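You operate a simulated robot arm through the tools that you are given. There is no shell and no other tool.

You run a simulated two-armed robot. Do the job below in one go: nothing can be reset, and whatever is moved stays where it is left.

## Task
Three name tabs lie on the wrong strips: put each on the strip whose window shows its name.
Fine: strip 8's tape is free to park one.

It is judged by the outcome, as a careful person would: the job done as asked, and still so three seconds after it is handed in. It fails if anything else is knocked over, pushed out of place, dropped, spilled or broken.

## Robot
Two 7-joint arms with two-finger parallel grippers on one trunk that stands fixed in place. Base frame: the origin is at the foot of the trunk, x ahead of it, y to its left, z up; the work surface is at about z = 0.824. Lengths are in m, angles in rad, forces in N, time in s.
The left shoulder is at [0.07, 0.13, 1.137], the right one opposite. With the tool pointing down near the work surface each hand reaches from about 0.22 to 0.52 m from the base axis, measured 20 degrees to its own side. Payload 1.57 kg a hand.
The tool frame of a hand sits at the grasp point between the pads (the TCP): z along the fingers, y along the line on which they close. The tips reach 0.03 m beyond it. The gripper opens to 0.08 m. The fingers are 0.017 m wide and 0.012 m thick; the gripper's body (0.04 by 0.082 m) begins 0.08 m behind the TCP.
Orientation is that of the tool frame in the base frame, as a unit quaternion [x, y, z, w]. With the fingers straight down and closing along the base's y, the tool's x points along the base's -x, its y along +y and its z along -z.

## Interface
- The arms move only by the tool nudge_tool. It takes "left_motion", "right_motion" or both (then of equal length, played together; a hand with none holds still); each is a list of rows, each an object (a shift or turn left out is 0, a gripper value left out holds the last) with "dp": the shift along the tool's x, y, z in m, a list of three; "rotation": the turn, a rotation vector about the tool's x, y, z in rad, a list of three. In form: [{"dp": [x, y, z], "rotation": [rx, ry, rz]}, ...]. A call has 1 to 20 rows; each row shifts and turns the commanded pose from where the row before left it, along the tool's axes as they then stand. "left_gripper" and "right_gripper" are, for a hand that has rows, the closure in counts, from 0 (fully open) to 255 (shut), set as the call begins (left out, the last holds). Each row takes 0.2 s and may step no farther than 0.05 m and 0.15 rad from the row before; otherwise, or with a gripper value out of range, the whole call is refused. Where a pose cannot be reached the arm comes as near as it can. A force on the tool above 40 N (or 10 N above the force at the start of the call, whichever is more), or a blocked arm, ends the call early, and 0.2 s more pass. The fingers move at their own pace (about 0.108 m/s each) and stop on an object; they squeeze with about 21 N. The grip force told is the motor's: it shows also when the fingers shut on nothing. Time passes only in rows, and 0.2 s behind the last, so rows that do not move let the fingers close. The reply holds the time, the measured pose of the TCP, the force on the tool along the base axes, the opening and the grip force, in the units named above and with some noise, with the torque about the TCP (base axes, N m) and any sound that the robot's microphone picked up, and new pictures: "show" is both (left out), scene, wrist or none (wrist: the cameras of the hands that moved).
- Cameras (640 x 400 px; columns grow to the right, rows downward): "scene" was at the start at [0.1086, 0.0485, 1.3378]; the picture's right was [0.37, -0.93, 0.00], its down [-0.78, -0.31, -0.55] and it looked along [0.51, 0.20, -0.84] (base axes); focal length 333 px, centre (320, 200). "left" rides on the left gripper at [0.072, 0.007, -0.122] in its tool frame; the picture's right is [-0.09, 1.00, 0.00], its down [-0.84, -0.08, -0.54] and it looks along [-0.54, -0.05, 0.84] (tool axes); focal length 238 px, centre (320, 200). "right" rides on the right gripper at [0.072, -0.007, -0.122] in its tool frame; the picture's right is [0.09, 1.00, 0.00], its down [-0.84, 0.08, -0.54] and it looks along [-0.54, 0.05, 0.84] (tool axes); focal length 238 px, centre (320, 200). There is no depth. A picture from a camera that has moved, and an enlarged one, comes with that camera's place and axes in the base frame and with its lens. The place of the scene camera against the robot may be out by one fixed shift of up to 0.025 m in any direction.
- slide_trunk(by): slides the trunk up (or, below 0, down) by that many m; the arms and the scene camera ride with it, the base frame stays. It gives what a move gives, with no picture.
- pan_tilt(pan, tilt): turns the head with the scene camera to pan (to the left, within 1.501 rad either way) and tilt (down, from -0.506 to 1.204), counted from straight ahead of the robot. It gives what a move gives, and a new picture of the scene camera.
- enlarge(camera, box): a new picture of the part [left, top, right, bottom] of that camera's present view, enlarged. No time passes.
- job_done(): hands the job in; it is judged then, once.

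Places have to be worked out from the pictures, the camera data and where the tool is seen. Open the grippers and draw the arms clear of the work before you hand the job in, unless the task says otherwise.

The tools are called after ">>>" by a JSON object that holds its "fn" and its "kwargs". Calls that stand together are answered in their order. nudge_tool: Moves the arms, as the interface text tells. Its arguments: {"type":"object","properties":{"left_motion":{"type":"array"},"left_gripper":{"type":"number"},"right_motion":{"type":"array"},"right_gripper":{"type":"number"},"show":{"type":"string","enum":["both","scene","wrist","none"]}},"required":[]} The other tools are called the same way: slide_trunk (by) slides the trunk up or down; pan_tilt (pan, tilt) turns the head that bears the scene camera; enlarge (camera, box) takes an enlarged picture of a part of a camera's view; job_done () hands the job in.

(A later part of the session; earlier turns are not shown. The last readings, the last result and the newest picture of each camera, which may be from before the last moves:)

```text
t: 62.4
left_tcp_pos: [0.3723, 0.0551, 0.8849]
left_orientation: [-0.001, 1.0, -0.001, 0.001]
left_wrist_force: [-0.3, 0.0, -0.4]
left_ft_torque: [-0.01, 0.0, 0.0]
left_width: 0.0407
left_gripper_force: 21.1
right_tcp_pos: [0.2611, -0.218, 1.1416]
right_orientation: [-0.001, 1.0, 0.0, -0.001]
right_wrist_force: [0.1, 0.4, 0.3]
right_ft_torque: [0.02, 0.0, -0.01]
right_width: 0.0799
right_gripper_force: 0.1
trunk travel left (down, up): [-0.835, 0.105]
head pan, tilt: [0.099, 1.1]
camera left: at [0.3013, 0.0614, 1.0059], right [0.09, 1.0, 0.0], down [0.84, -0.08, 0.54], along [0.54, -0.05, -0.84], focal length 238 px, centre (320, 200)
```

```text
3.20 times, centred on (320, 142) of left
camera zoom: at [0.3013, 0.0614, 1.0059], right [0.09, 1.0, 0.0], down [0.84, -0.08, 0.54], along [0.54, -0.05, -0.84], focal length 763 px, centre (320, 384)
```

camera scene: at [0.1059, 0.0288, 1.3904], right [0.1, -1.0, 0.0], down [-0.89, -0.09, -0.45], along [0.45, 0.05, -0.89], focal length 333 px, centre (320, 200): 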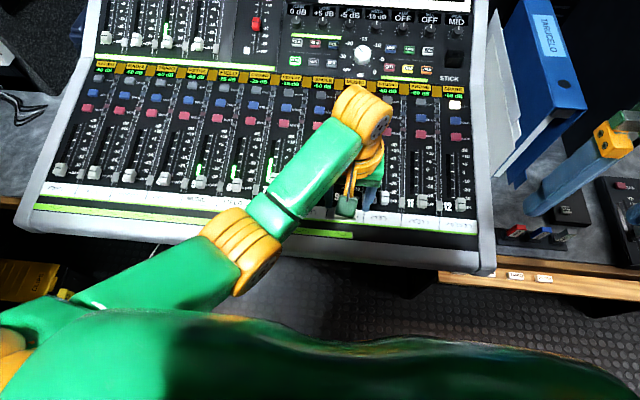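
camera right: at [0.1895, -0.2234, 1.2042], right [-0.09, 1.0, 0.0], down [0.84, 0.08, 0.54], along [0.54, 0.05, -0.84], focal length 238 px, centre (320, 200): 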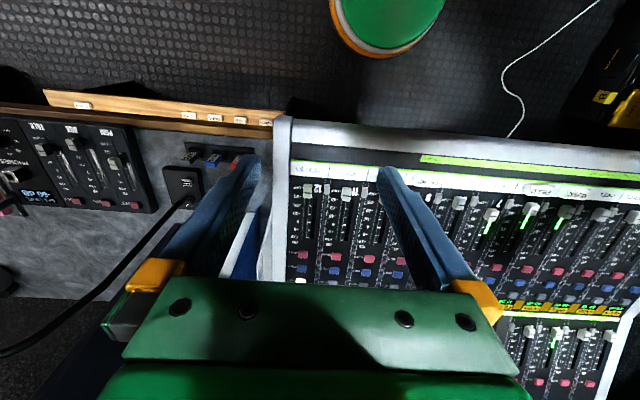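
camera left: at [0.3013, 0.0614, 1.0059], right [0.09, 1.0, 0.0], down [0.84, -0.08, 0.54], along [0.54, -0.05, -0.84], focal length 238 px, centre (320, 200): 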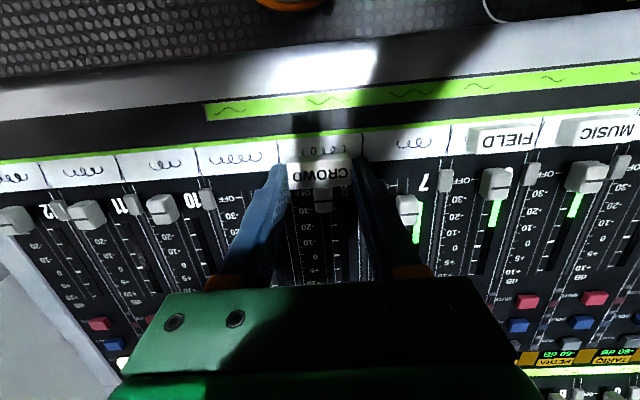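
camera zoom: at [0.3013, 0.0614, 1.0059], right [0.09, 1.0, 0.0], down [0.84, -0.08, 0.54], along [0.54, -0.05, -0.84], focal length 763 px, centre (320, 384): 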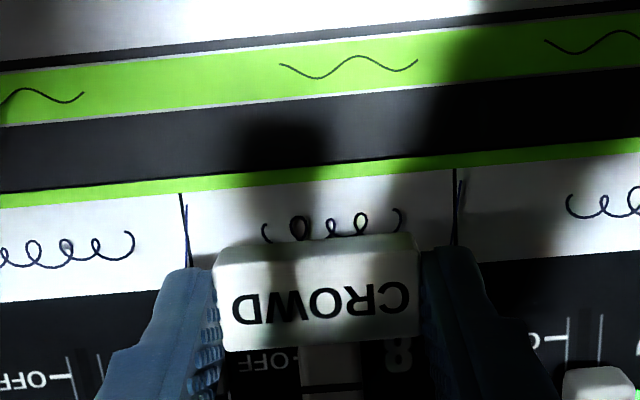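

CROWD is centred over strip 8 (strip centre is about y 0.055). I'll lower it to the height it was gripped at, TCP z ≈ 0.850.

>>> {"fn": "nudge_tool", "kwargs": {"left_motion": [{"dp": [0, 0, 0.02]}, {"dp": [0, 0, 0.01]}, {"dp": [0, 0, 0.003]}, {"dp": [0, 0, 0]}, {"dp": [0, 0, 0]}], "show": "wrist"}}

>>> {"fn": "enlarge", "kwargs": {"camera": "left", "box": [220, 100, 420, 225]}}

```text
t: 63.6
left_tcp_pos: [0.3757, 0.0577, 0.8524]
left_orientation: [-0.001, 1.0, -0.001, 0.0]
left_wrist_force: [0.0, 0.4, -0.5]
left_ft_torque: [-0.03, -0.03, 0.01]
left_width: 0.0405
left_gripper_force: 21.0
right_tcp_pos: [0.2622, -0.2178, 1.1418]
right_orientation: [0.0, 1.0, 0.0, 0.001]
right_wrist_force: [-0.3, -0.1, -0.3]
right_ft_torque: [0.0, -0.01, 0.0]
right_width: 0.08
right_gripper_force: 0.0
trunk travel left (down, up): [-0.835, 0.105]
head pan, tilt: [0.099, 1.1]
camera left: at [0.3029, 0.0642, 0.974], right [0.09, 1.0, 0.0], down [0.84, -0.08, 0.54], along [0.54, -0.05, -0.84], focal length 238 px, centre (320, 200)
```

left: 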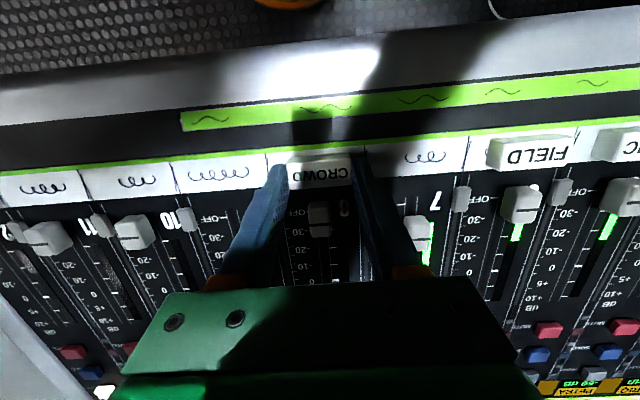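

```text
3.20 times, centred on (320, 162) of left
camera zoom: at [0.3029, 0.0642, 0.974], right [0.09, 1.0, 0.0], down [0.84, -0.08, 0.54], along [0.54, -0.05, -0.84], focal length 763 px, centre (320, 320)
```

zoom: 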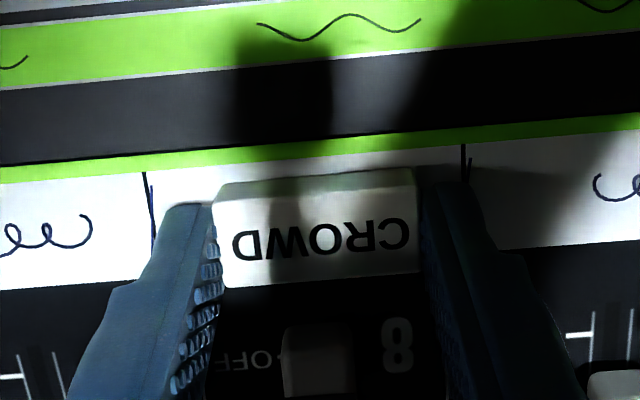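

It has settled at (0.376, 0.058, 0.852) with no contact yet. I'll nudge 1.5 mm back toward the front and down 2 mm to seat the tab.

>>> {"fn": "nudge_tool", "kwargs": {"left_motion": [{"dp": [0.0015, -0.001, 0]}, {"dp": [0, 0, 0.001]}, {"dp": [0, 0, 0.001]}, {"dp": [0, 0, 0]}], "show": "none"}}

```text
t: 64.6
left_tcp_pos: [0.3732, 0.0553, 0.8504]
left_orientation: [-0.001, 1.0, -0.001, 0.002]
left_wrist_force: [0.6, 0.1, -0.4]
left_ft_torque: [0.0, 0.01, 0.03]
left_width: 0.0407
left_gripper_force: 21.3
right_tcp_pos: [0.2614, -0.2176, 1.1422]
right_orientation: [0.0, 1.0, 0.0, 0.0]
right_wrist_force: [-0.7, -0.1, 0.3]
right_ft_torque: [0.01, -0.04, 0.02]
right_width: 0.0798
right_gripper_force: 0.0
trunk travel left (down, up): [-0.835, 0.105]
head pan, tilt: [0.099, 1.1]
```

Still no contact force, so I'll ease down another millimetre.

>>> {"fn": "nudge_tool", "kwargs": {"left_motion": [{"dp": [0, 0, 0.001]}, {"dp": [0, 0, 0]}], "show": "none"}}

```text
t: 65.2
left_tcp_pos: [0.3737, 0.0564, 0.85]
left_orientation: [-0.001, 1.0, -0.001, 0.002]
left_wrist_force: [0.5, 0.2, 6.6]
left_ft_torque: [0.05, -0.09, 0.03]
left_width: 0.0411
left_gripper_force: 21.1
right_tcp_pos: [0.2615, -0.2173, 1.1412]
right_orientation: [0.0, 1.0, 0.0, -0.001]
right_wrist_force: [0.0, -0.6, -0.1]
right_ft_torque: [-0.02, 0.03, 0.04]
right_width: 0.0801
right_gripper_force: 0.0
trunk travel left (down, up): [-0.835, 0.105]
head pan, tilt: [0.099, 1.1]
```

A force of 6.6 N says the tab is seated on the tape. I'll open slightly and then lift away.

>>> {"fn": "nudge_tool", "kwargs": {"left_motion": [{"dp": [0, 0, 0]}, {"dp": [0, 0, 0]}], "left_gripper": 82, "show": "none"}}

>>> {"fn": "nudge_tool", "kwargs": {"left_motion": [{"dp": [0, 0, -0.01]}, {"dp": [0, 0, -0.03]}, {"dp": [0, 0, -0.03]}, {"dp": [0, 0, 0]}], "show": "wrist"}}

>>> {"fn": "enlarge", "kwargs": {"camera": "left", "box": [200, 80, 440, 230]}}

```text
t: 65.8
left_tcp_pos: [0.3734, 0.0565, 0.8482]
left_orientation: [-0.001, 1.0, -0.001, 0.001]
left_wrist_force: [-0.6, -0.2, -0.5]
left_ft_torque: [0.02, -0.02, -0.01]
left_width: 0.0542
left_gripper_force: 0.1
right_tcp_pos: [0.2607, -0.2174, 1.1413]
right_orientation: [0.0, 1.0, 0.0, 0.0]
right_wrist_force: [0.5, -0.1, -1.0]
right_ft_torque: [0.0, 0.0, 0.02]
right_width: 0.0801
right_gripper_force: 0.1
trunk travel left (down, up): [-0.835, 0.105]
head pan, tilt: [0.099, 1.1]
```

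```text
t: 66.8
left_tcp_pos: [0.3728, 0.0549, 0.9203]
left_orientation: [-0.001, 1.0, 0.0, 0.002]
left_wrist_force: [0.6, 0.1, 0.3]
left_ft_torque: [0.0, 0.03, 0.0]
left_width: 0.0542
left_gripper_force: 0.1
right_tcp_pos: [0.2615, -0.2181, 1.1421]
right_orientation: [0.001, 1.0, 0.001, 0.0]
right_wrist_force: [0.2, 0.5, 0.3]
right_ft_torque: [0.03, -0.01, 0.03]
right_width: 0.08
right_gripper_force: 0.0
trunk travel left (down, up): [-0.835, 0.105]
head pan, tilt: [0.099, 1.1]
camera left: at [0.3007, 0.0616, 1.0423], right [0.09, 1.0, 0.0], down [0.84, -0.08, 0.54], along [0.54, -0.05, -0.84], focal length 238 px, centre (320, 200)
```

left: 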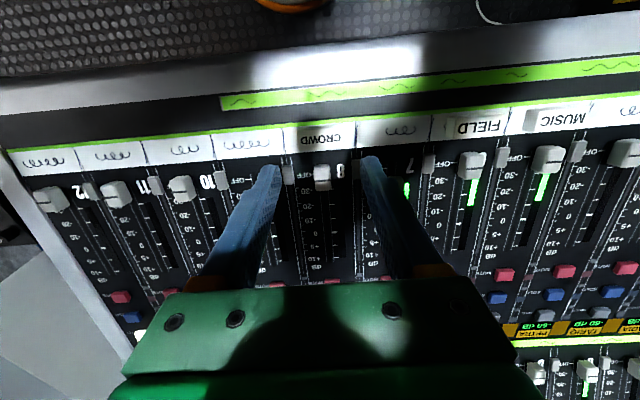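

```text
2.67 times, centred on (320, 155) of left
camera zoom: at [0.3007, 0.0616, 1.0423], right [0.09, 1.0, 0.0], down [0.84, -0.08, 0.54], along [0.54, -0.05, -0.84], focal length 636 px, centre (320, 320)
```

zoom: 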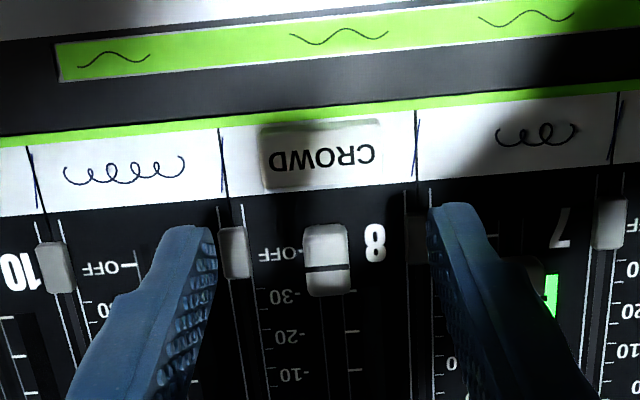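

CROWD now sits square on strip 8's tape. Next is MUSIC on strip 5: I'll move to y 0.264 at travel height and check alignment.

>>> {"fn": "nudge_tool", "kwargs": {"left_motion": [{"dp": [-0.001, 0.042, 0]}, {"dp": [0, 0.042, 0]}, {"dp": [0, 0.042, 0]}, {"dp": [0, 0.042, 0]}, {"dp": [0, 0.041, 0]}, {"dp": [0, 0, 0]}, {"dp": [0, 0, 0]}], "left_gripper": 88, "show": "both"}}

>>> {"fn": "enlarge", "kwargs": {"camera": "left", "box": [200, 80, 440, 230]}}

```text
t: 68.4
left_tcp_pos: [0.3739, 0.263, 0.921]
left_orientation: [-0.001, 1.0, -0.001, 0.001]
left_wrist_force: [-0.2, -0.4, -0.4]
left_ft_torque: [0.02, 0.0, 0.0]
left_width: 0.0523
left_gripper_force: 0.1
right_tcp_pos: [0.262, -0.2185, 1.1417]
right_orientation: [0.0, 1.0, 0.0, -0.001]
right_wrist_force: [0.0, -0.1, 0.2]
right_ft_torque: [-0.01, 0.01, 0.01]
right_width: 0.08
right_gripper_force: 0.0
trunk travel left (down, up): [-0.835, 0.105]
head pan, tilt: [0.099, 1.1]
camera scene: at [0.106, 0.0287, 1.3904], right [0.1, -1.0, 0.0], down [-0.89, -0.09, -0.45], along [0.45, 0.05, -0.89], focal length 333 px, centre (320, 200)
camera left: at [0.3016, 0.2692, 1.0423], right [0.09, 1.0, 0.0], down [0.84, -0.08, 0.54], along [0.54, -0.05, -0.84], focal length 238 px, centre (320, 200)
```

scene: 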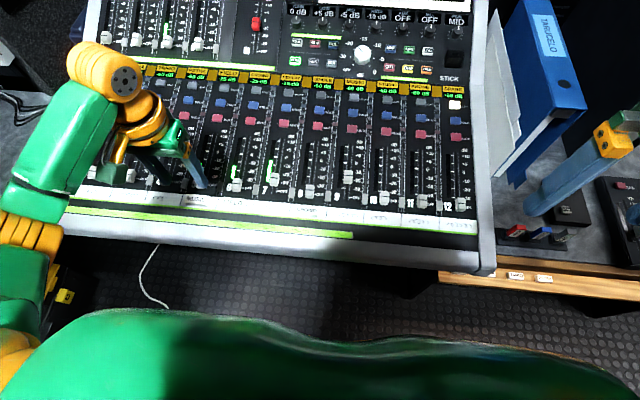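
left: 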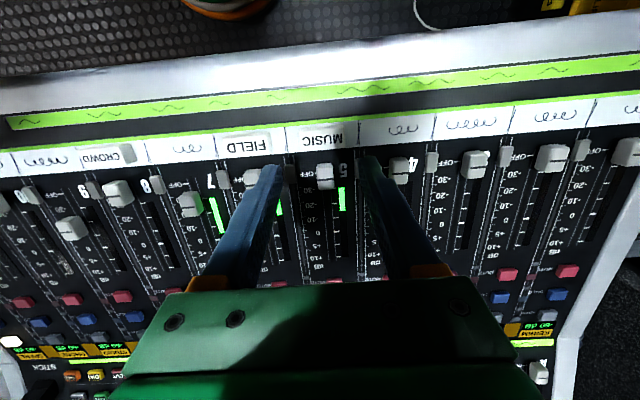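

```text
2.67 times, centred on (320, 155) of left
camera zoom: at [0.3016, 0.2692, 1.0423], right [0.09, 1.0, 0.0], down [0.84, -0.08, 0.54], along [0.54, -0.05, -0.84], focal length 636 px, centre (320, 320)
```

zoom: 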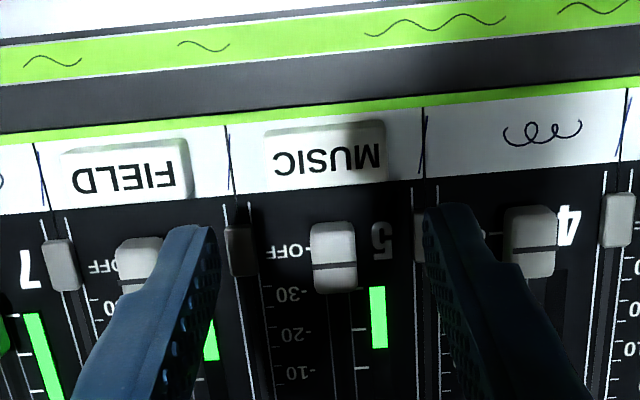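

MUSIC's centre is at (0.373, 0.2645) and the gap to FIELD is 24 mm, which leaves about 6 mm clear of the finger. I'll shift 1.5 mm and descend to just above the tape.

>>> {"fn": "nudge_tool", "kwargs": {"left_motion": [{"dp": [0, 0.0015, 0.03]}, {"dp": [0, 0, 0.02]}, {"dp": [0, 0, 0.01]}, {"dp": [0, 0, 0.005]}, {"dp": [0, 0, 0]}, {"dp": [0, 0, 0]}], "show": "wrist"}}

>>> {"fn": "enlarge", "kwargs": {"camera": "left", "box": [220, 100, 420, 225]}}

```text
t: 69.8
left_tcp_pos: [0.3751, 0.2651, 0.8552]
left_orientation: [-0.001, 1.0, -0.001, 0.002]
left_wrist_force: [0.0, 0.0, -0.2]
left_ft_torque: [-0.01, 0.04, 0.0]
left_width: 0.0523
left_gripper_force: 0.1
right_tcp_pos: [0.2615, -0.2167, 1.1407]
right_orientation: [0.0, 1.0, 0.0, 0.001]
right_wrist_force: [0.4, 0.3, -0.2]
right_ft_torque: [0.0, -0.02, -0.01]
right_width: 0.0803
right_gripper_force: 0.0
trunk travel left (down, up): [-0.835, 0.105]
head pan, tilt: [0.099, 1.1]
camera left: at [0.3028, 0.2722, 0.9765], right [0.09, 1.0, 0.0], down [0.84, -0.08, 0.54], along [0.54, -0.05, -0.84], focal length 238 px, centre (320, 200)
```

left: 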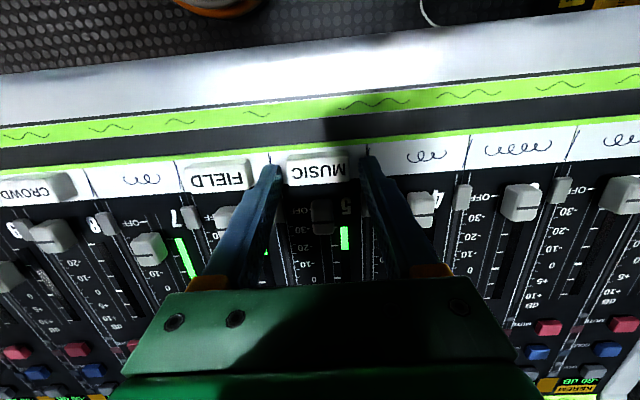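

```text
3.20 times, centred on (320, 162) of left
camera zoom: at [0.3028, 0.2722, 0.9765], right [0.09, 1.0, 0.0], down [0.84, -0.08, 0.54], along [0.54, -0.05, -0.84], focal length 763 px, centre (320, 320)
```

zoom: 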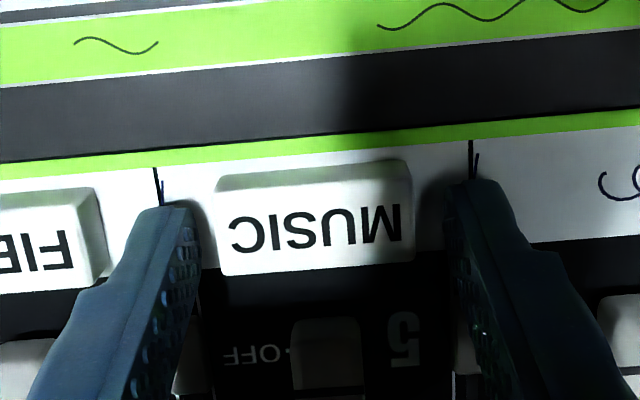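

The tab sits about 2 mm toward the FIELD side of the finger midpoint, so I'll shift 2 mm that way. Then I'll go down 5 mm and close.

>>> {"fn": "nudge_tool", "kwargs": {"left_motion": [{"dp": [0.0005, -0.002, 0]}, {"dp": [0, 0, 0.003]}, {"dp": [0, 0, 0.002]}, {"dp": [0, 0, 0]}, {"dp": [0, 0, 0]}], "show": "none"}}

>>> {"fn": "nudge_tool", "kwargs": {"left_motion": [{"dp": [0, 0, 0]}, {"dp": [0, 0, 0]}, {"dp": [0, 0, 0]}], "left_gripper": 255, "show": "wrist"}}

>>> {"fn": "enlarge", "kwargs": {"camera": "left", "box": [220, 100, 420, 225]}}

```text
t: 71.0
left_tcp_pos: [0.3743, 0.2642, 0.8497]
left_orientation: [-0.001, 1.0, -0.001, 0.002]
left_wrist_force: [0.3, 0.6, 1.1]
left_ft_torque: [0.02, 0.01, 0.0]
left_width: 0.0523
left_gripper_force: 0.2
right_tcp_pos: [0.2618, -0.2181, 1.1418]
right_orientation: [0.0, 1.0, 0.0, 0.0]
right_wrist_force: [0.2, 0.2, 0.2]
right_ft_torque: [0.02, 0.03, 0.0]
right_width: 0.0803
right_gripper_force: 0.1
trunk travel left (down, up): [-0.835, 0.105]
head pan, tilt: [0.099, 1.1]
```

```text
t: 71.8
left_tcp_pos: [0.3747, 0.2664, 0.8488]
left_orientation: [0.0, 1.0, -0.001, 0.002]
left_wrist_force: [0.4, 0.1, 0.2]
left_ft_torque: [0.04, 0.0, 0.02]
left_width: 0.041
left_gripper_force: 20.9
right_tcp_pos: [0.2624, -0.2165, 1.1422]
right_orientation: [0.0, 1.0, -0.001, 0.0]
right_wrist_force: [-1.1, -0.1, 0.1]
right_ft_torque: [-0.02, 0.0, 0.01]
right_width: 0.0801
right_gripper_force: 0.2
trunk travel left (down, up): [-0.835, 0.105]
head pan, tilt: [0.099, 1.1]
camera left: at [0.3023, 0.2713, 0.9711], right [0.09, 1.0, 0.0], down [0.84, -0.08, 0.54], along [0.54, -0.05, -0.84], focal length 238 px, centre (320, 200)
```

left: 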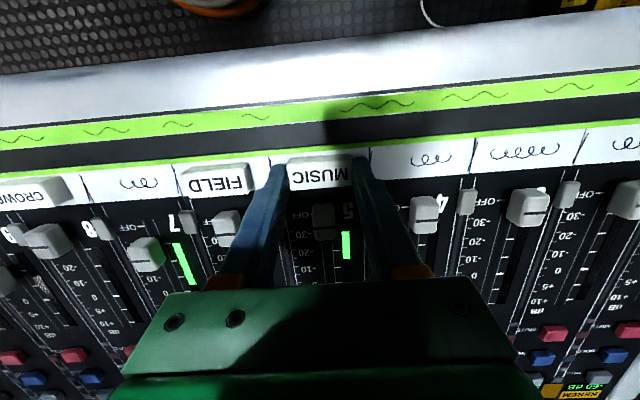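

```text
3.20 times, centred on (320, 162) of left
camera zoom: at [0.3023, 0.2713, 0.9711], right [0.09, 1.0, 0.0], down [0.84, -0.08, 0.54], along [0.54, -0.05, -0.84], focal length 763 px, centre (320, 320)
```

zoom: 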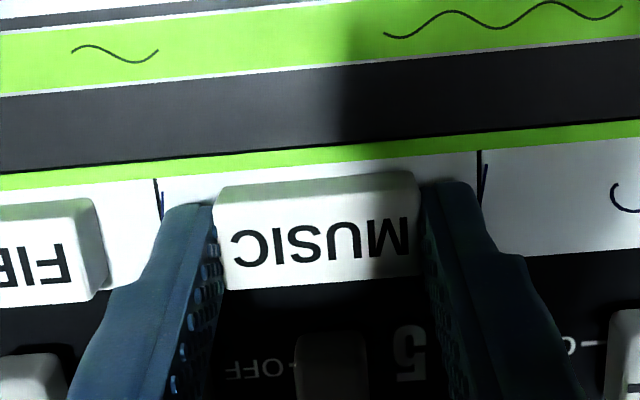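

MUSIC is gripped at width 0.041. I'll lift it straight up and carry it to strip 9 at travel height.

>>> {"fn": "nudge_tool", "kwargs": {"left_motion": [{"dp": [0, 0, -0.01]}, {"dp": [0, 0, -0.03]}, {"dp": [0, 0, -0.025]}, {"dp": [0, -0.04, 0]}, {"dp": [0, -0.04, 0]}, {"dp": [0, -0.04, 0]}, {"dp": [0, -0.04, 0]}, {"dp": [0, -0.04, 0]}, {"dp": [0, -0.04, 0]}, {"dp": [0, -0.04, 0]}, {"dp": [0, 0, 0]}, {"dp": [0, 0, 0]}], "show": "both"}}

>>> {"fn": "enlarge", "kwargs": {"camera": "left", "box": [200, 80, 440, 230]}}

```text
t: 74.4
left_tcp_pos: [0.3742, -0.0174, 0.9122]
left_orientation: [-0.001, 1.0, -0.002, 0.001]
left_wrist_force: [0.2, -0.1, -0.1]
left_ft_torque: [-0.05, 0.0, 0.05]
left_width: 0.0407
left_gripper_force: 20.8
right_tcp_pos: [0.262, -0.2178, 1.1423]
right_orientation: [0.0, 1.0, 0.0, 0.0]
right_wrist_force: [-0.4, -0.4, -0.6]
right_ft_torque: [0.01, 0.03, 0.02]
right_width: 0.0798
right_gripper_force: 0.0
trunk travel left (down, up): [-0.835, 0.105]
head pan, tilt: [0.099, 1.1]
camera scene: at [0.106, 0.0294, 1.3904], right [0.1, -0.99, 0.0], down [-0.89, -0.09, -0.45], along [0.45, 0.04, -0.89], focal length 333 px, centre (320, 200)
camera left: at [0.3028, -0.0118, 1.0345], right [0.09, 1.0, 0.0], down [0.84, -0.08, 0.54], along [0.54, -0.05, -0.84], focal length 238 px, centre (320, 200)
```

scene: 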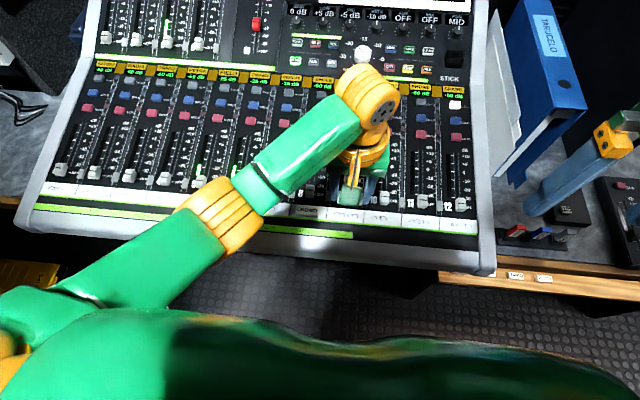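
left: 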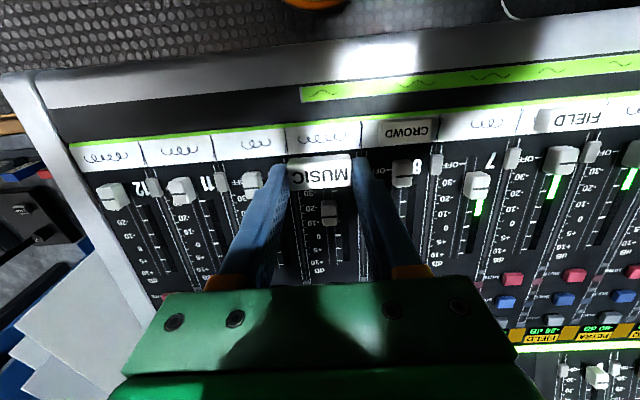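

```text
2.67 times, centred on (320, 155) of left
camera zoom: at [0.3028, -0.0118, 1.0345], right [0.09, 1.0, 0.0], down [0.84, -0.08, 0.54], along [0.54, -0.05, -0.84], focal length 636 px, centre (320, 320)
```

zoom: 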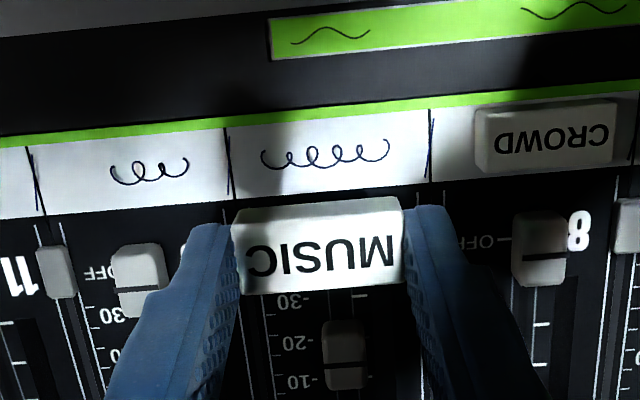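

Strip 9's centre is at y ≈ -0.015 and MUSIC is at -0.017. I'll shift 2 mm and lower to just above the tape.

>>> {"fn": "nudge_tool", "kwargs": {"left_motion": [{"dp": [0, 0.002, 0.03]}, {"dp": [0, 0, 0.02]}, {"dp": [0, 0, 0.009]}, {"dp": [0, 0, 0]}, {"dp": [0, 0, 0]}], "show": "wrist"}}

>>> {"fn": "enlarge", "kwargs": {"camera": "left", "box": [220, 100, 420, 225]}}

```text
t: 75.6
left_tcp_pos: [0.3754, -0.0148, 0.8553]
left_orientation: [-0.001, 1.0, -0.001, 0.001]
left_wrist_force: [0.9, 0.0, 0.8]
left_ft_torque: [0.04, 0.01, 0.0]
left_width: 0.0406
left_gripper_force: 20.6
right_tcp_pos: [0.2616, -0.2175, 1.1406]
right_orientation: [0.001, 1.0, 0.0, 0.0]
right_wrist_force: [0.6, -0.3, 0.3]
right_ft_torque: [-0.01, -0.02, 0.0]
right_width: 0.08
right_gripper_force: 0.0
trunk travel left (down, up): [-0.835, 0.105]
head pan, tilt: [0.099, 1.1]
camera left: at [0.3031, -0.0089, 0.9761], right [0.09, 1.0, 0.0], down [0.84, -0.08, 0.54], along [0.54, -0.05, -0.84], focal length 238 px, centre (320, 200)
```

left: 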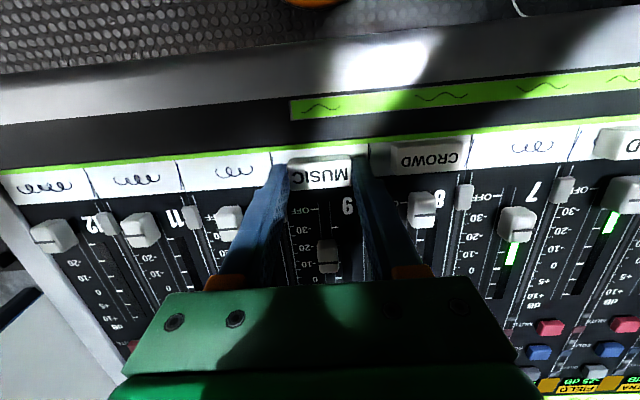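

```text
3.20 times, centred on (320, 162) of left
camera zoom: at [0.3031, -0.0089, 0.9761], right [0.09, 1.0, 0.0], down [0.84, -0.08, 0.54], along [0.54, -0.05, -0.84], focal length 763 px, centre (320, 320)
```

zoom: 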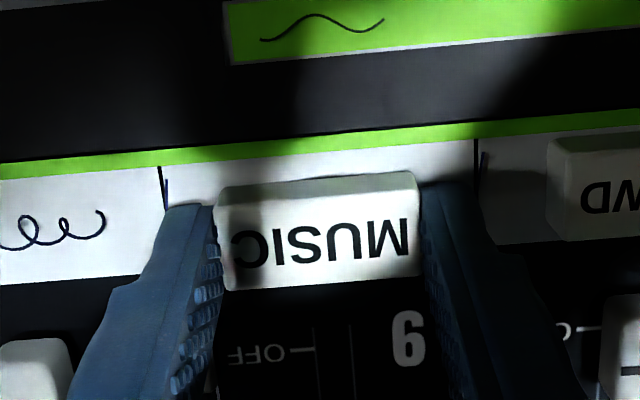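

MUSIC is centred on strip 9. I'll lower it in small steps until it seats.

>>> {"fn": "nudge_tool", "kwargs": {"left_motion": [{"dp": [0.001, 0, 0.002]}, {"dp": [0, 0, 0.002]}, {"dp": [0, 0, 0.001]}, {"dp": [0, 0, 0]}], "show": "none"}}

```text
t: 76.6
left_tcp_pos: [0.3739, -0.0147, 0.8492]
left_orientation: [-0.001, 1.0, -0.001, 0.001]
left_wrist_force: [0.6, -0.1, -0.5]
left_ft_torque: [-0.04, 0.02, 0.02]
left_width: 0.0406
left_gripper_force: 21.0
right_tcp_pos: [0.2605, -0.2175, 1.141]
right_orientation: [0.0, 1.0, 0.0, 0.0]
right_wrist_force: [1.0, -0.6, 0.1]
right_ft_torque: [0.01, 0.05, 0.01]
right_width: 0.0799
right_gripper_force: 0.0
trunk travel left (down, up): [-0.835, 0.105]
head pan, tilt: [0.099, 1.1]
```

No contact yet, so I'll step down a millimetre more.

>>> {"fn": "nudge_tool", "kwargs": {"left_motion": [{"dp": [0, 0, 0.001]}, {"dp": [0, 0, 0]}], "show": "none"}}

```text
t: 77.2
left_tcp_pos: [0.3729, -0.0141, 0.8482]
left_orientation: [-0.001, 1.0, -0.001, 0.002]
left_wrist_force: [1.7, 0.3, 6.5]
left_ft_torque: [-0.05, -0.06, -0.06]
left_width: 0.0408
left_gripper_force: 21.0
right_tcp_pos: [0.2615, -0.2171, 1.1417]
right_orientation: [0.0, 1.0, 0.001, -0.001]
right_wrist_force: [0.1, -1.1, -0.2]
right_ft_torque: [-0.03, 0.01, 0.0]
right_width: 0.0801
right_gripper_force: 0.1
trunk travel left (down, up): [-0.835, 0.105]
head pan, tilt: [0.099, 1.1]
```

MUSIC is seated, with 6.5 N of contact. I'll open to 0.054, which stays clear of CROWD, and lift away.

>>> {"fn": "nudge_tool", "kwargs": {"left_motion": [{"dp": [0, 0, 0]}, {"dp": [0, 0, 0]}], "left_gripper": 84, "show": "none"}}

>>> {"fn": "nudge_tool", "kwargs": {"left_motion": [{"dp": [0, 0, -0.01]}, {"dp": [0, 0, -0.03]}, {"dp": [0, 0, -0.03]}, {"dp": [0, 0, 0]}], "show": "wrist"}}

>>> {"fn": "enlarge", "kwargs": {"camera": "left", "box": [200, 80, 440, 230]}}

```text
t: 77.8
left_tcp_pos: [0.3741, -0.0154, 0.8493]
left_orientation: [-0.002, 1.0, -0.001, 0.002]
left_wrist_force: [-0.4, -0.7, 0.2]
left_ft_torque: [-0.05, 0.01, 0.03]
left_width: 0.0539
left_gripper_force: 0.0
right_tcp_pos: [0.2612, -0.2171, 1.1428]
right_orientation: [0.0, 1.0, 0.0, 0.0]
right_wrist_force: [0.2, -0.2, 0.2]
right_ft_torque: [0.0, 0.01, 0.01]
right_width: 0.0801
right_gripper_force: 0.0
trunk travel left (down, up): [-0.835, 0.105]
head pan, tilt: [0.099, 1.1]
```

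```text
t: 78.8
left_tcp_pos: [0.374, -0.0134, 0.9171]
left_orientation: [-0.001, 1.0, -0.001, 0.002]
left_wrist_force: [0.9, 0.5, 1.0]
left_ft_torque: [0.02, 0.0, -0.01]
left_width: 0.054
left_gripper_force: 0.1
right_tcp_pos: [0.2616, -0.217, 1.1409]
right_orientation: [0.0, 1.0, 0.0, 0.0]
right_wrist_force: [0.0, -0.1, 0.6]
right_ft_torque: [-0.02, -0.03, 0.03]
right_width: 0.08
right_gripper_force: 0.1
trunk travel left (down, up): [-0.835, 0.105]
head pan, tilt: [0.099, 1.1]
camera left: at [0.3013, -0.0078, 1.039], right [0.09, 1.0, 0.0], down [0.84, -0.08, 0.54], along [0.54, -0.05, -0.84], focal length 238 px, centre (320, 200)
```

left: 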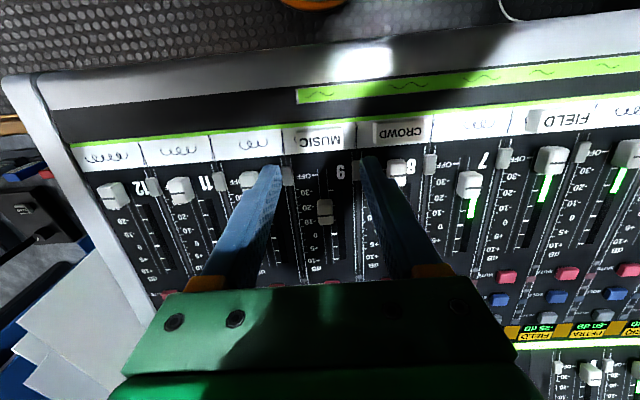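

```text
2.67 times, centred on (320, 155) of left
camera zoom: at [0.3013, -0.0078, 1.039], right [0.09, 1.0, 0.0], down [0.84, -0.08, 0.54], along [0.54, -0.05, -0.84], focal length 636 px, centre (320, 320)
```

zoom: 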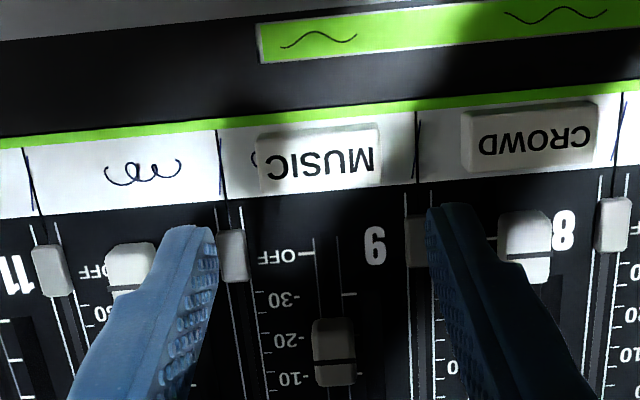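

MUSIC sits centred on strip 9. Now I'll move to FIELD on strip 6, at about y 0.193.

>>> {"fn": "nudge_tool", "kwargs": {"left_motion": [{"dp": [0, 0.042, 0]}, {"dp": [0, 0.042, 0]}, {"dp": [0, 0.042, 0]}, {"dp": [0, 0.042, 0]}, {"dp": [0, 0.039, 0]}, {"dp": [0, 0, 0]}, {"dp": [0, 0, 0]}], "left_gripper": 86, "show": "wrist"}}

>>> {"fn": "enlarge", "kwargs": {"camera": "left", "box": [200, 80, 440, 230]}}

```text
t: 80.4
left_tcp_pos: [0.3698, 0.1943, 0.9203]
left_orientation: [0.0, 1.0, -0.001, 0.002]
left_wrist_force: [0.0, 0.2, 0.1]
left_ft_torque: [0.02, -0.02, 0.03]
left_width: 0.0531
left_gripper_force: 0.1
right_tcp_pos: [0.2623, -0.2184, 1.1415]
right_orientation: [0.0, 1.0, 0.0, 0.0]
right_wrist_force: [0.0, 0.4, -0.7]
right_ft_torque: [-0.02, 0.0, 0.0]
right_width: 0.0801
right_gripper_force: 0.0
trunk travel left (down, up): [-0.835, 0.105]
head pan, tilt: [0.099, 1.1]
camera left: at [0.2976, 0.2004, 1.0408], right [0.09, 1.0, 0.0], down [0.84, -0.08, 0.54], along [0.54, -0.05, -0.84], focal length 238 px, centre (320, 200)
```

left: 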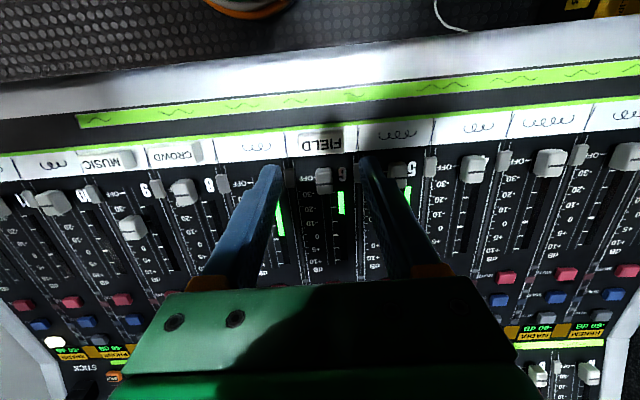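

```text
2.67 times, centred on (320, 155) of left
camera zoom: at [0.2976, 0.2004, 1.0408], right [0.09, 1.0, 0.0], down [0.84, -0.08, 0.54], along [0.54, -0.05, -0.84], focal length 636 px, centre (320, 320)
```

zoom: 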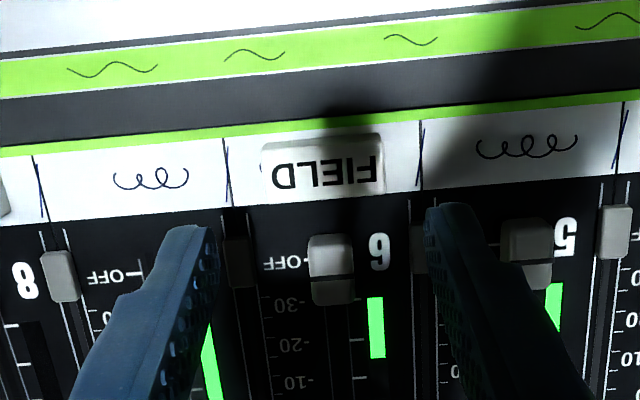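

FIELD's centre is at (0.373, 0.1946) and the tool is at (0.370, 0.194). I'll correct x by 3.5 mm and descend to just above the tape.

>>> {"fn": "nudge_tool", "kwargs": {"left_motion": [{"dp": [-0.0035, 0, 0.03]}, {"dp": [0, 0, 0.02]}, {"dp": [0, 0, 0.01]}, {"dp": [0, 0, 0.005]}, {"dp": [0, 0, 0]}, {"dp": [0, 0, 0]}], "show": "wrist"}}

>>> {"fn": "enlarge", "kwargs": {"camera": "left", "box": [220, 100, 420, 225]}}

```text
t: 81.8
left_tcp_pos: [0.377, 0.1941, 0.8548]
left_orientation: [-0.001, 1.0, -0.001, 0.001]
left_wrist_force: [-0.4, 0.2, 0.2]
left_ft_torque: [0.01, 0.02, -0.03]
left_width: 0.0529
left_gripper_force: 0.0
right_tcp_pos: [0.2608, -0.2179, 1.142]
right_orientation: [0.0, 1.0, 0.0, 0.001]
right_wrist_force: [-0.6, -0.8, -0.5]
right_ft_torque: [-0.02, -0.02, 0.01]
right_width: 0.0801
right_gripper_force: 0.1
trunk travel left (down, up): [-0.835, 0.105]
head pan, tilt: [0.099, 1.1]
camera left: at [0.3045, 0.2009, 0.9759], right [0.09, 1.0, 0.0], down [0.84, -0.08, 0.54], along [0.54, -0.05, -0.84], focal length 238 px, centre (320, 200)
```

left: 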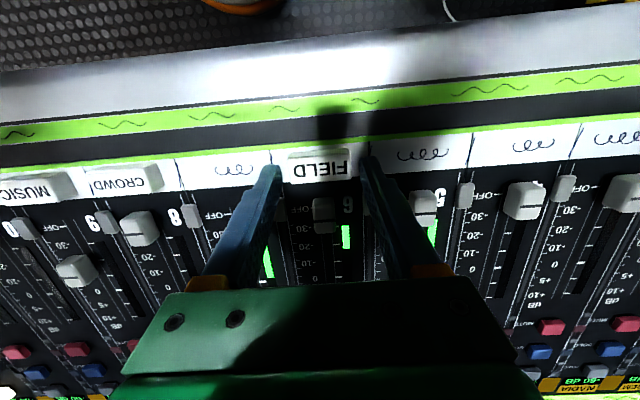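

```text
3.20 times, centred on (320, 162) of left
camera zoom: at [0.3045, 0.2009, 0.9759], right [0.09, 1.0, 0.0], down [0.84, -0.08, 0.54], along [0.54, -0.05, -0.84], focal length 763 px, centre (320, 320)
```

zoom: 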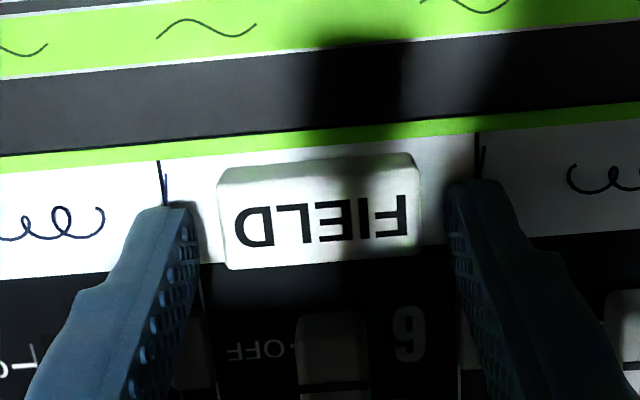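

Alignment is good, with the tool about 2 mm forward of centre. I'll pull back 2 mm, go down 5 mm, and close on FIELD.

>>> {"fn": "nudge_tool", "kwargs": {"left_motion": [{"dp": [0.002, -0.001, 0]}, {"dp": [0, 0, 0.003]}, {"dp": [0, 0, 0.002]}, {"dp": [0, 0, 0]}, {"dp": [0, 0, 0]}], "show": "none"}}

>>> {"fn": "nudge_tool", "kwargs": {"left_motion": [{"dp": [0, 0, 0]}, {"dp": [0, 0, 0]}, {"dp": [0, 0, 0]}], "left_gripper": 255, "show": "wrist"}}

>>> {"fn": "enlarge", "kwargs": {"camera": "left", "box": [220, 100, 420, 225]}}

```text
t: 83.0
left_tcp_pos: [0.3744, 0.1931, 0.8512]
left_orientation: [-0.001, 1.0, -0.001, 0.002]
left_wrist_force: [0.9, 0.8, 0.1]
left_ft_torque: [-0.01, 0.01, -0.01]
left_width: 0.053
left_gripper_force: 0.0
right_tcp_pos: [0.2617, -0.2173, 1.1414]
right_orientation: [0.0, 1.0, 0.0, 0.0]
right_wrist_force: [0.0, -0.6, -0.5]
right_ft_torque: [0.01, -0.02, -0.05]
right_width: 0.0799
right_gripper_force: 0.1
trunk travel left (down, up): [-0.835, 0.105]
head pan, tilt: [0.099, 1.1]
```

```text
t: 83.8
left_tcp_pos: [0.3741, 0.1917, 0.85]
left_orientation: [-0.001, 1.0, -0.001, 0.002]
left_wrist_force: [0.2, -0.2, 0.2]
left_ft_torque: [0.02, 0.03, 0.01]
left_width: 0.0405
left_gripper_force: 21.3
right_tcp_pos: [0.2624, -0.2174, 1.141]
right_orientation: [0.0, 1.0, 0.0, 0.001]
right_wrist_force: [0.8, 0.4, -0.1]
right_ft_torque: [0.02, 0.01, 0.0]
right_width: 0.0801
right_gripper_force: 0.0
trunk travel left (down, up): [-0.835, 0.105]
head pan, tilt: [0.099, 1.1]
camera left: at [0.3022, 0.199, 0.9715], right [0.09, 1.0, 0.0], down [0.84, -0.08, 0.54], along [0.54, -0.05, -0.84], focal length 238 px, centre (320, 200)
```

left: 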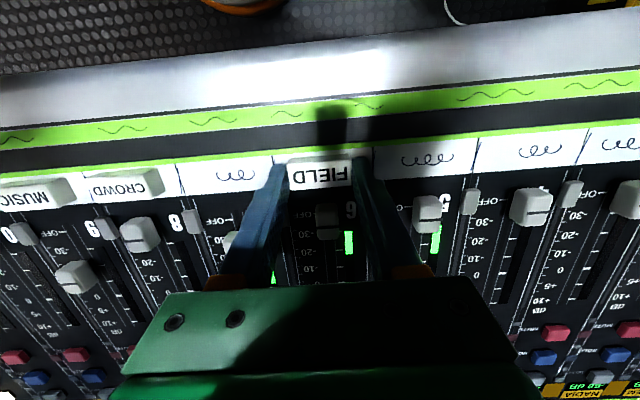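

```text
3.20 times, centred on (320, 162) of left
camera zoom: at [0.3022, 0.199, 0.9715], right [0.09, 1.0, 0.0], down [0.84, -0.08, 0.54], along [0.54, -0.05, -0.84], focal length 763 px, centre (320, 320)
```

zoom: 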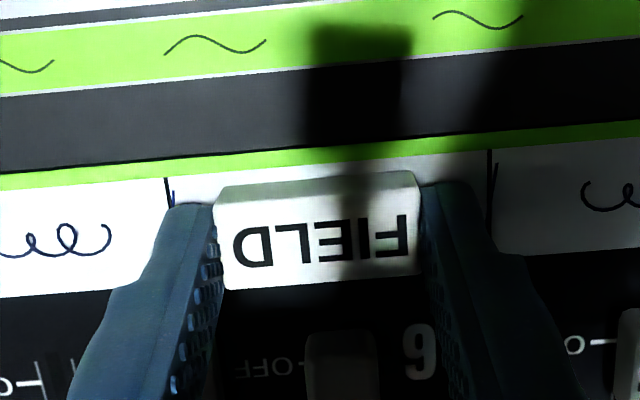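

FIELD is gripped at width 0.0405. I'll lift it and move one strip left to strip 5 at y ≈ 0.264.

>>> {"fn": "nudge_tool", "kwargs": {"left_motion": [{"dp": [0, 0, -0.01]}, {"dp": [0, 0, -0.025]}, {"dp": [0, 0.036, -0.01]}, {"dp": [0, 0.036, 0]}, {"dp": [0, 0, 0]}, {"dp": [0, 0, 0]}], "show": "wrist"}}

>>> {"fn": "enlarge", "kwargs": {"camera": "left", "box": [200, 80, 440, 230]}}

```text
t: 85.2
left_tcp_pos: [0.374, 0.2656, 0.8914]
left_orientation: [-0.001, 1.0, -0.001, 0.002]
left_wrist_force: [0.0, 0.6, 0.2]
left_ft_torque: [0.0, 0.02, 0.0]
left_width: 0.0404
left_gripper_force: 20.9
right_tcp_pos: [0.2611, -0.2171, 1.1419]
right_orientation: [0.0, 1.0, 0.0, -0.001]
right_wrist_force: [-0.5, -0.9, -0.4]
right_ft_torque: [0.02, -0.01, -0.01]
right_width: 0.0801
right_gripper_force: 0.1
trunk travel left (down, up): [-0.835, 0.105]
head pan, tilt: [0.099, 1.1]
camera left: at [0.3014, 0.2712, 1.0128], right [0.09, 1.0, 0.0], down [0.84, -0.08, 0.54], along [0.54, -0.05, -0.84], focal length 238 px, centre (320, 200)
```

left: 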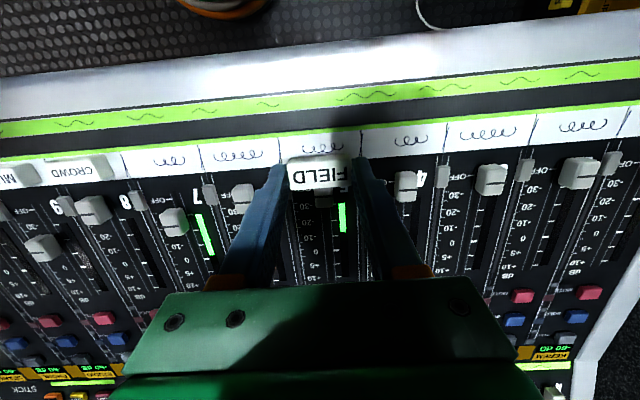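

```text
2.67 times, centred on (320, 155) of left
camera zoom: at [0.3014, 0.2712, 1.0128], right [0.09, 1.0, 0.0], down [0.84, -0.08, 0.54], along [0.54, -0.05, -0.84], focal length 636 px, centre (320, 320)
```

zoom: 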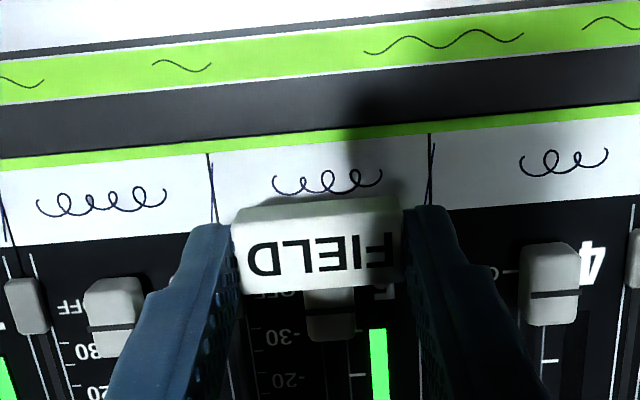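

Strip 5's centre is at (0.374, 0.265) and FIELD is right above it. I'll lower to just above the tape.

>>> {"fn": "nudge_tool", "kwargs": {"left_motion": [{"dp": [0, 0, 0.02]}, {"dp": [0, 0, 0.012]}, {"dp": [0, 0, 0.005]}, {"dp": [0, 0, 0]}, {"dp": [0, 0, 0]}], "show": "wrist"}}

>>> {"fn": "enlarge", "kwargs": {"camera": "left", "box": [220, 100, 420, 225]}}

```text
t: 86.4
left_tcp_pos: [0.3751, 0.2649, 0.8559]
left_orientation: [0.0, 1.0, 0.0, 0.002]
left_wrist_force: [0.0, 0.3, 0.7]
left_ft_torque: [-0.01, 0.03, -0.05]
left_width: 0.0405
left_gripper_force: 20.9
right_tcp_pos: [0.2617, -0.2172, 1.1404]
right_orientation: [-0.001, 1.0, -0.001, 0.0]
right_wrist_force: [0.0, -0.2, 0.4]
right_ft_torque: [0.0, -0.01, 0.02]
right_width: 0.08
right_gripper_force: 0.1
trunk travel left (down, up): [-0.835, 0.105]
head pan, tilt: [0.099, 1.1]
camera left: at [0.3024, 0.2705, 0.9768], right [0.09, 1.0, 0.0], down [0.84, -0.08, 0.54], along [0.54, -0.05, -0.84], focal length 238 px, centre (320, 200)
```

left: 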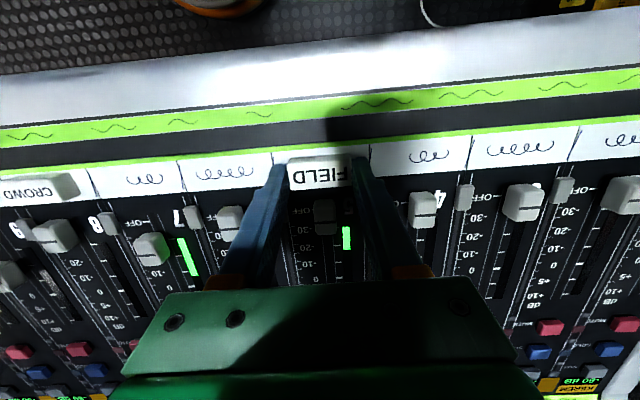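

```text
3.20 times, centred on (320, 162) of left
camera zoom: at [0.3024, 0.2705, 0.9768], right [0.09, 1.0, 0.0], down [0.84, -0.08, 0.54], along [0.54, -0.05, -0.84], focal length 763 px, centre (320, 320)
```

zoom: 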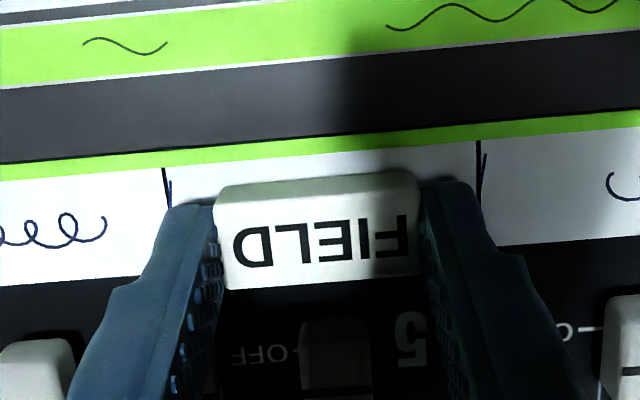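

FIELD is centred on strip 5. I'll lower it gently until it makes contact.

>>> {"fn": "nudge_tool", "kwargs": {"left_motion": [{"dp": [0.001, 0, 0.002]}, {"dp": [0, 0, 0.002]}, {"dp": [0, 0, 0.0015]}, {"dp": [0, 0, 0]}], "show": "none"}}

```text
t: 87.4
left_tcp_pos: [0.3739, 0.265, 0.8512]
left_orientation: [-0.001, 1.0, -0.001, 0.0]
left_wrist_force: [-0.2, 0.2, -0.1]
left_ft_torque: [-0.04, 0.05, -0.02]
left_width: 0.0407
left_gripper_force: 20.7
right_tcp_pos: [0.2615, -0.2169, 1.1419]
right_orientation: [0.0, 1.0, 0.0, -0.001]
right_wrist_force: [0.5, -0.3, 0.8]
right_ft_torque: [0.01, 0.0, 0.06]
right_width: 0.0802
right_gripper_force: 0.0
trunk travel left (down, up): [-0.835, 0.105]
head pan, tilt: [0.099, 1.1]
```

No contact yet, so another millimetre down.

>>> {"fn": "nudge_tool", "kwargs": {"left_motion": [{"dp": [0, 0, 0.001]}, {"dp": [0, 0, 0]}], "show": "none"}}

```text
t: 88.0
left_tcp_pos: [0.3745, 0.2625, 0.85]
left_orientation: [-0.001, 1.0, -0.001, 0.001]
left_wrist_force: [0.0, 0.5, -0.5]
left_ft_torque: [-0.01, -0.01, -0.02]
left_width: 0.0403
left_gripper_force: 21.2
right_tcp_pos: [0.262, -0.2166, 1.1423]
right_orientation: [-0.001, 1.0, 0.0, 0.0]
right_wrist_force: [-0.6, 0.4, -0.1]
right_ft_torque: [0.0, 0.02, -0.01]
right_width: 0.08
right_gripper_force: 0.0
trunk travel left (down, up): [-0.835, 0.105]
head pan, tilt: [0.099, 1.1]
```

Still free, so one more millimetre.

>>> {"fn": "nudge_tool", "kwargs": {"left_motion": [{"dp": [0, 0, 0.001]}, {"dp": [0, 0, 0]}], "show": "none"}}

```text
t: 88.6
left_tcp_pos: [0.3737, 0.2625, 0.8498]
left_orientation: [-0.001, 1.0, -0.001, 0.002]
left_wrist_force: [1.3, 0.2, 2.7]
left_ft_torque: [-0.1, -0.08, 0.03]
left_width: 0.0408
left_gripper_force: 21.3
right_tcp_pos: [0.2612, -0.2175, 1.1425]
right_orientation: [0.0, 1.0, 0.0, 0.0]
right_wrist_force: [0.7, 0.4, -0.3]
right_ft_torque: [0.01, 0.0, 0.02]
right_width: 0.08
right_gripper_force: 0.0
trunk travel left (down, up): [-0.835, 0.105]
head pan, tilt: [0.099, 1.1]
```

Light contact at 2.7 N means FIELD is seated. I'll open and lift away.

>>> {"fn": "nudge_tool", "kwargs": {"left_motion": [{"dp": [0, 0, 0]}, {"dp": [0, 0, 0]}], "left_gripper": 84, "show": "none"}}

>>> {"fn": "nudge_tool", "kwargs": {"left_motion": [{"dp": [0, 0, -0.01]}, {"dp": [0, 0, -0.03]}, {"dp": [0, 0, -0.03]}, {"dp": [0, 0, 0]}], "show": "wrist"}}

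>>> {"fn": "enlarge", "kwargs": {"camera": "left", "box": [200, 80, 440, 230]}}

```text
t: 89.2
left_tcp_pos: [0.3724, 0.2638, 0.8498]
left_orientation: [-0.001, 1.0, 0.0, 0.001]
left_wrist_force: [-0.1, 0.8, -0.4]
left_ft_torque: [0.01, 0.0, 0.01]
left_width: 0.0536
left_gripper_force: 0.0
right_tcp_pos: [0.2617, -0.2174, 1.1414]
right_orientation: [0.0, 1.0, 0.0, -0.001]
right_wrist_force: [-0.4, -0.4, 0.5]
right_ft_torque: [-0.01, -0.01, -0.02]
right_width: 0.0799
right_gripper_force: 0.2
trunk travel left (down, up): [-0.835, 0.105]
head pan, tilt: [0.099, 1.1]
```

```text
t: 90.2
left_tcp_pos: [0.3728, 0.2656, 0.9212]
left_orientation: [0.0, 1.0, -0.001, 0.001]
left_wrist_force: [-0.1, 0.6, -0.3]
left_ft_torque: [0.01, -0.02, 0.01]
left_width: 0.0536
left_gripper_force: 0.1
right_tcp_pos: [0.2618, -0.2182, 1.1407]
right_orientation: [0.0, 1.0, 0.001, 0.0]
right_wrist_force: [1.3, -0.3, 0.2]
right_ft_torque: [0.0, 0.0, 0.0]
right_width: 0.0801
right_gripper_force: 0.1
trunk travel left (down, up): [-0.835, 0.105]
head pan, tilt: [0.099, 1.1]
camera left: at [0.3007, 0.2718, 1.0418], right [0.09, 1.0, 0.0], down [0.84, -0.08, 0.54], along [0.54, -0.05, -0.84], focal length 238 px, centre (320, 200)
```

left: 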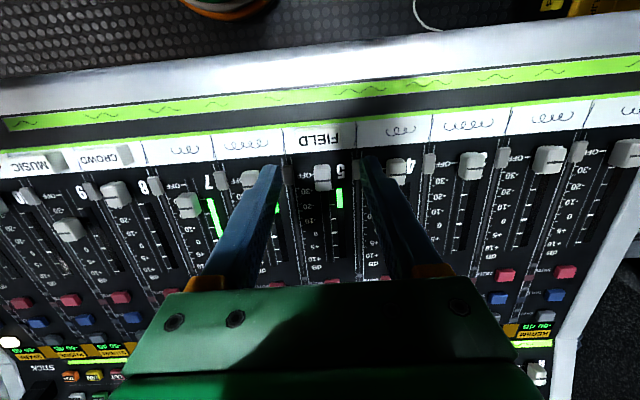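

```text
2.67 times, centred on (320, 155) of left
camera zoom: at [0.3007, 0.2718, 1.0418], right [0.09, 1.0, 0.0], down [0.84, -0.08, 0.54], along [0.54, -0.05, -0.84], focal length 636 px, centre (320, 320)
```

zoom: 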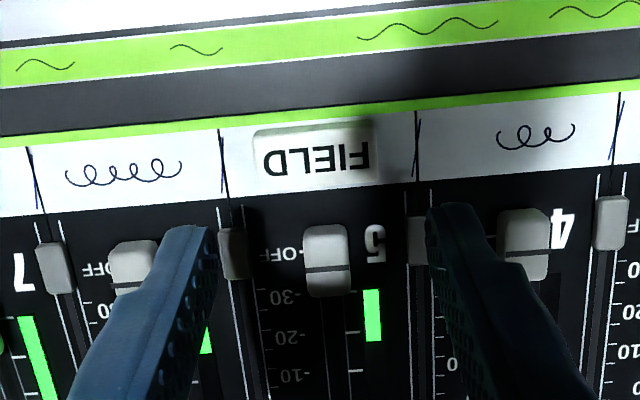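

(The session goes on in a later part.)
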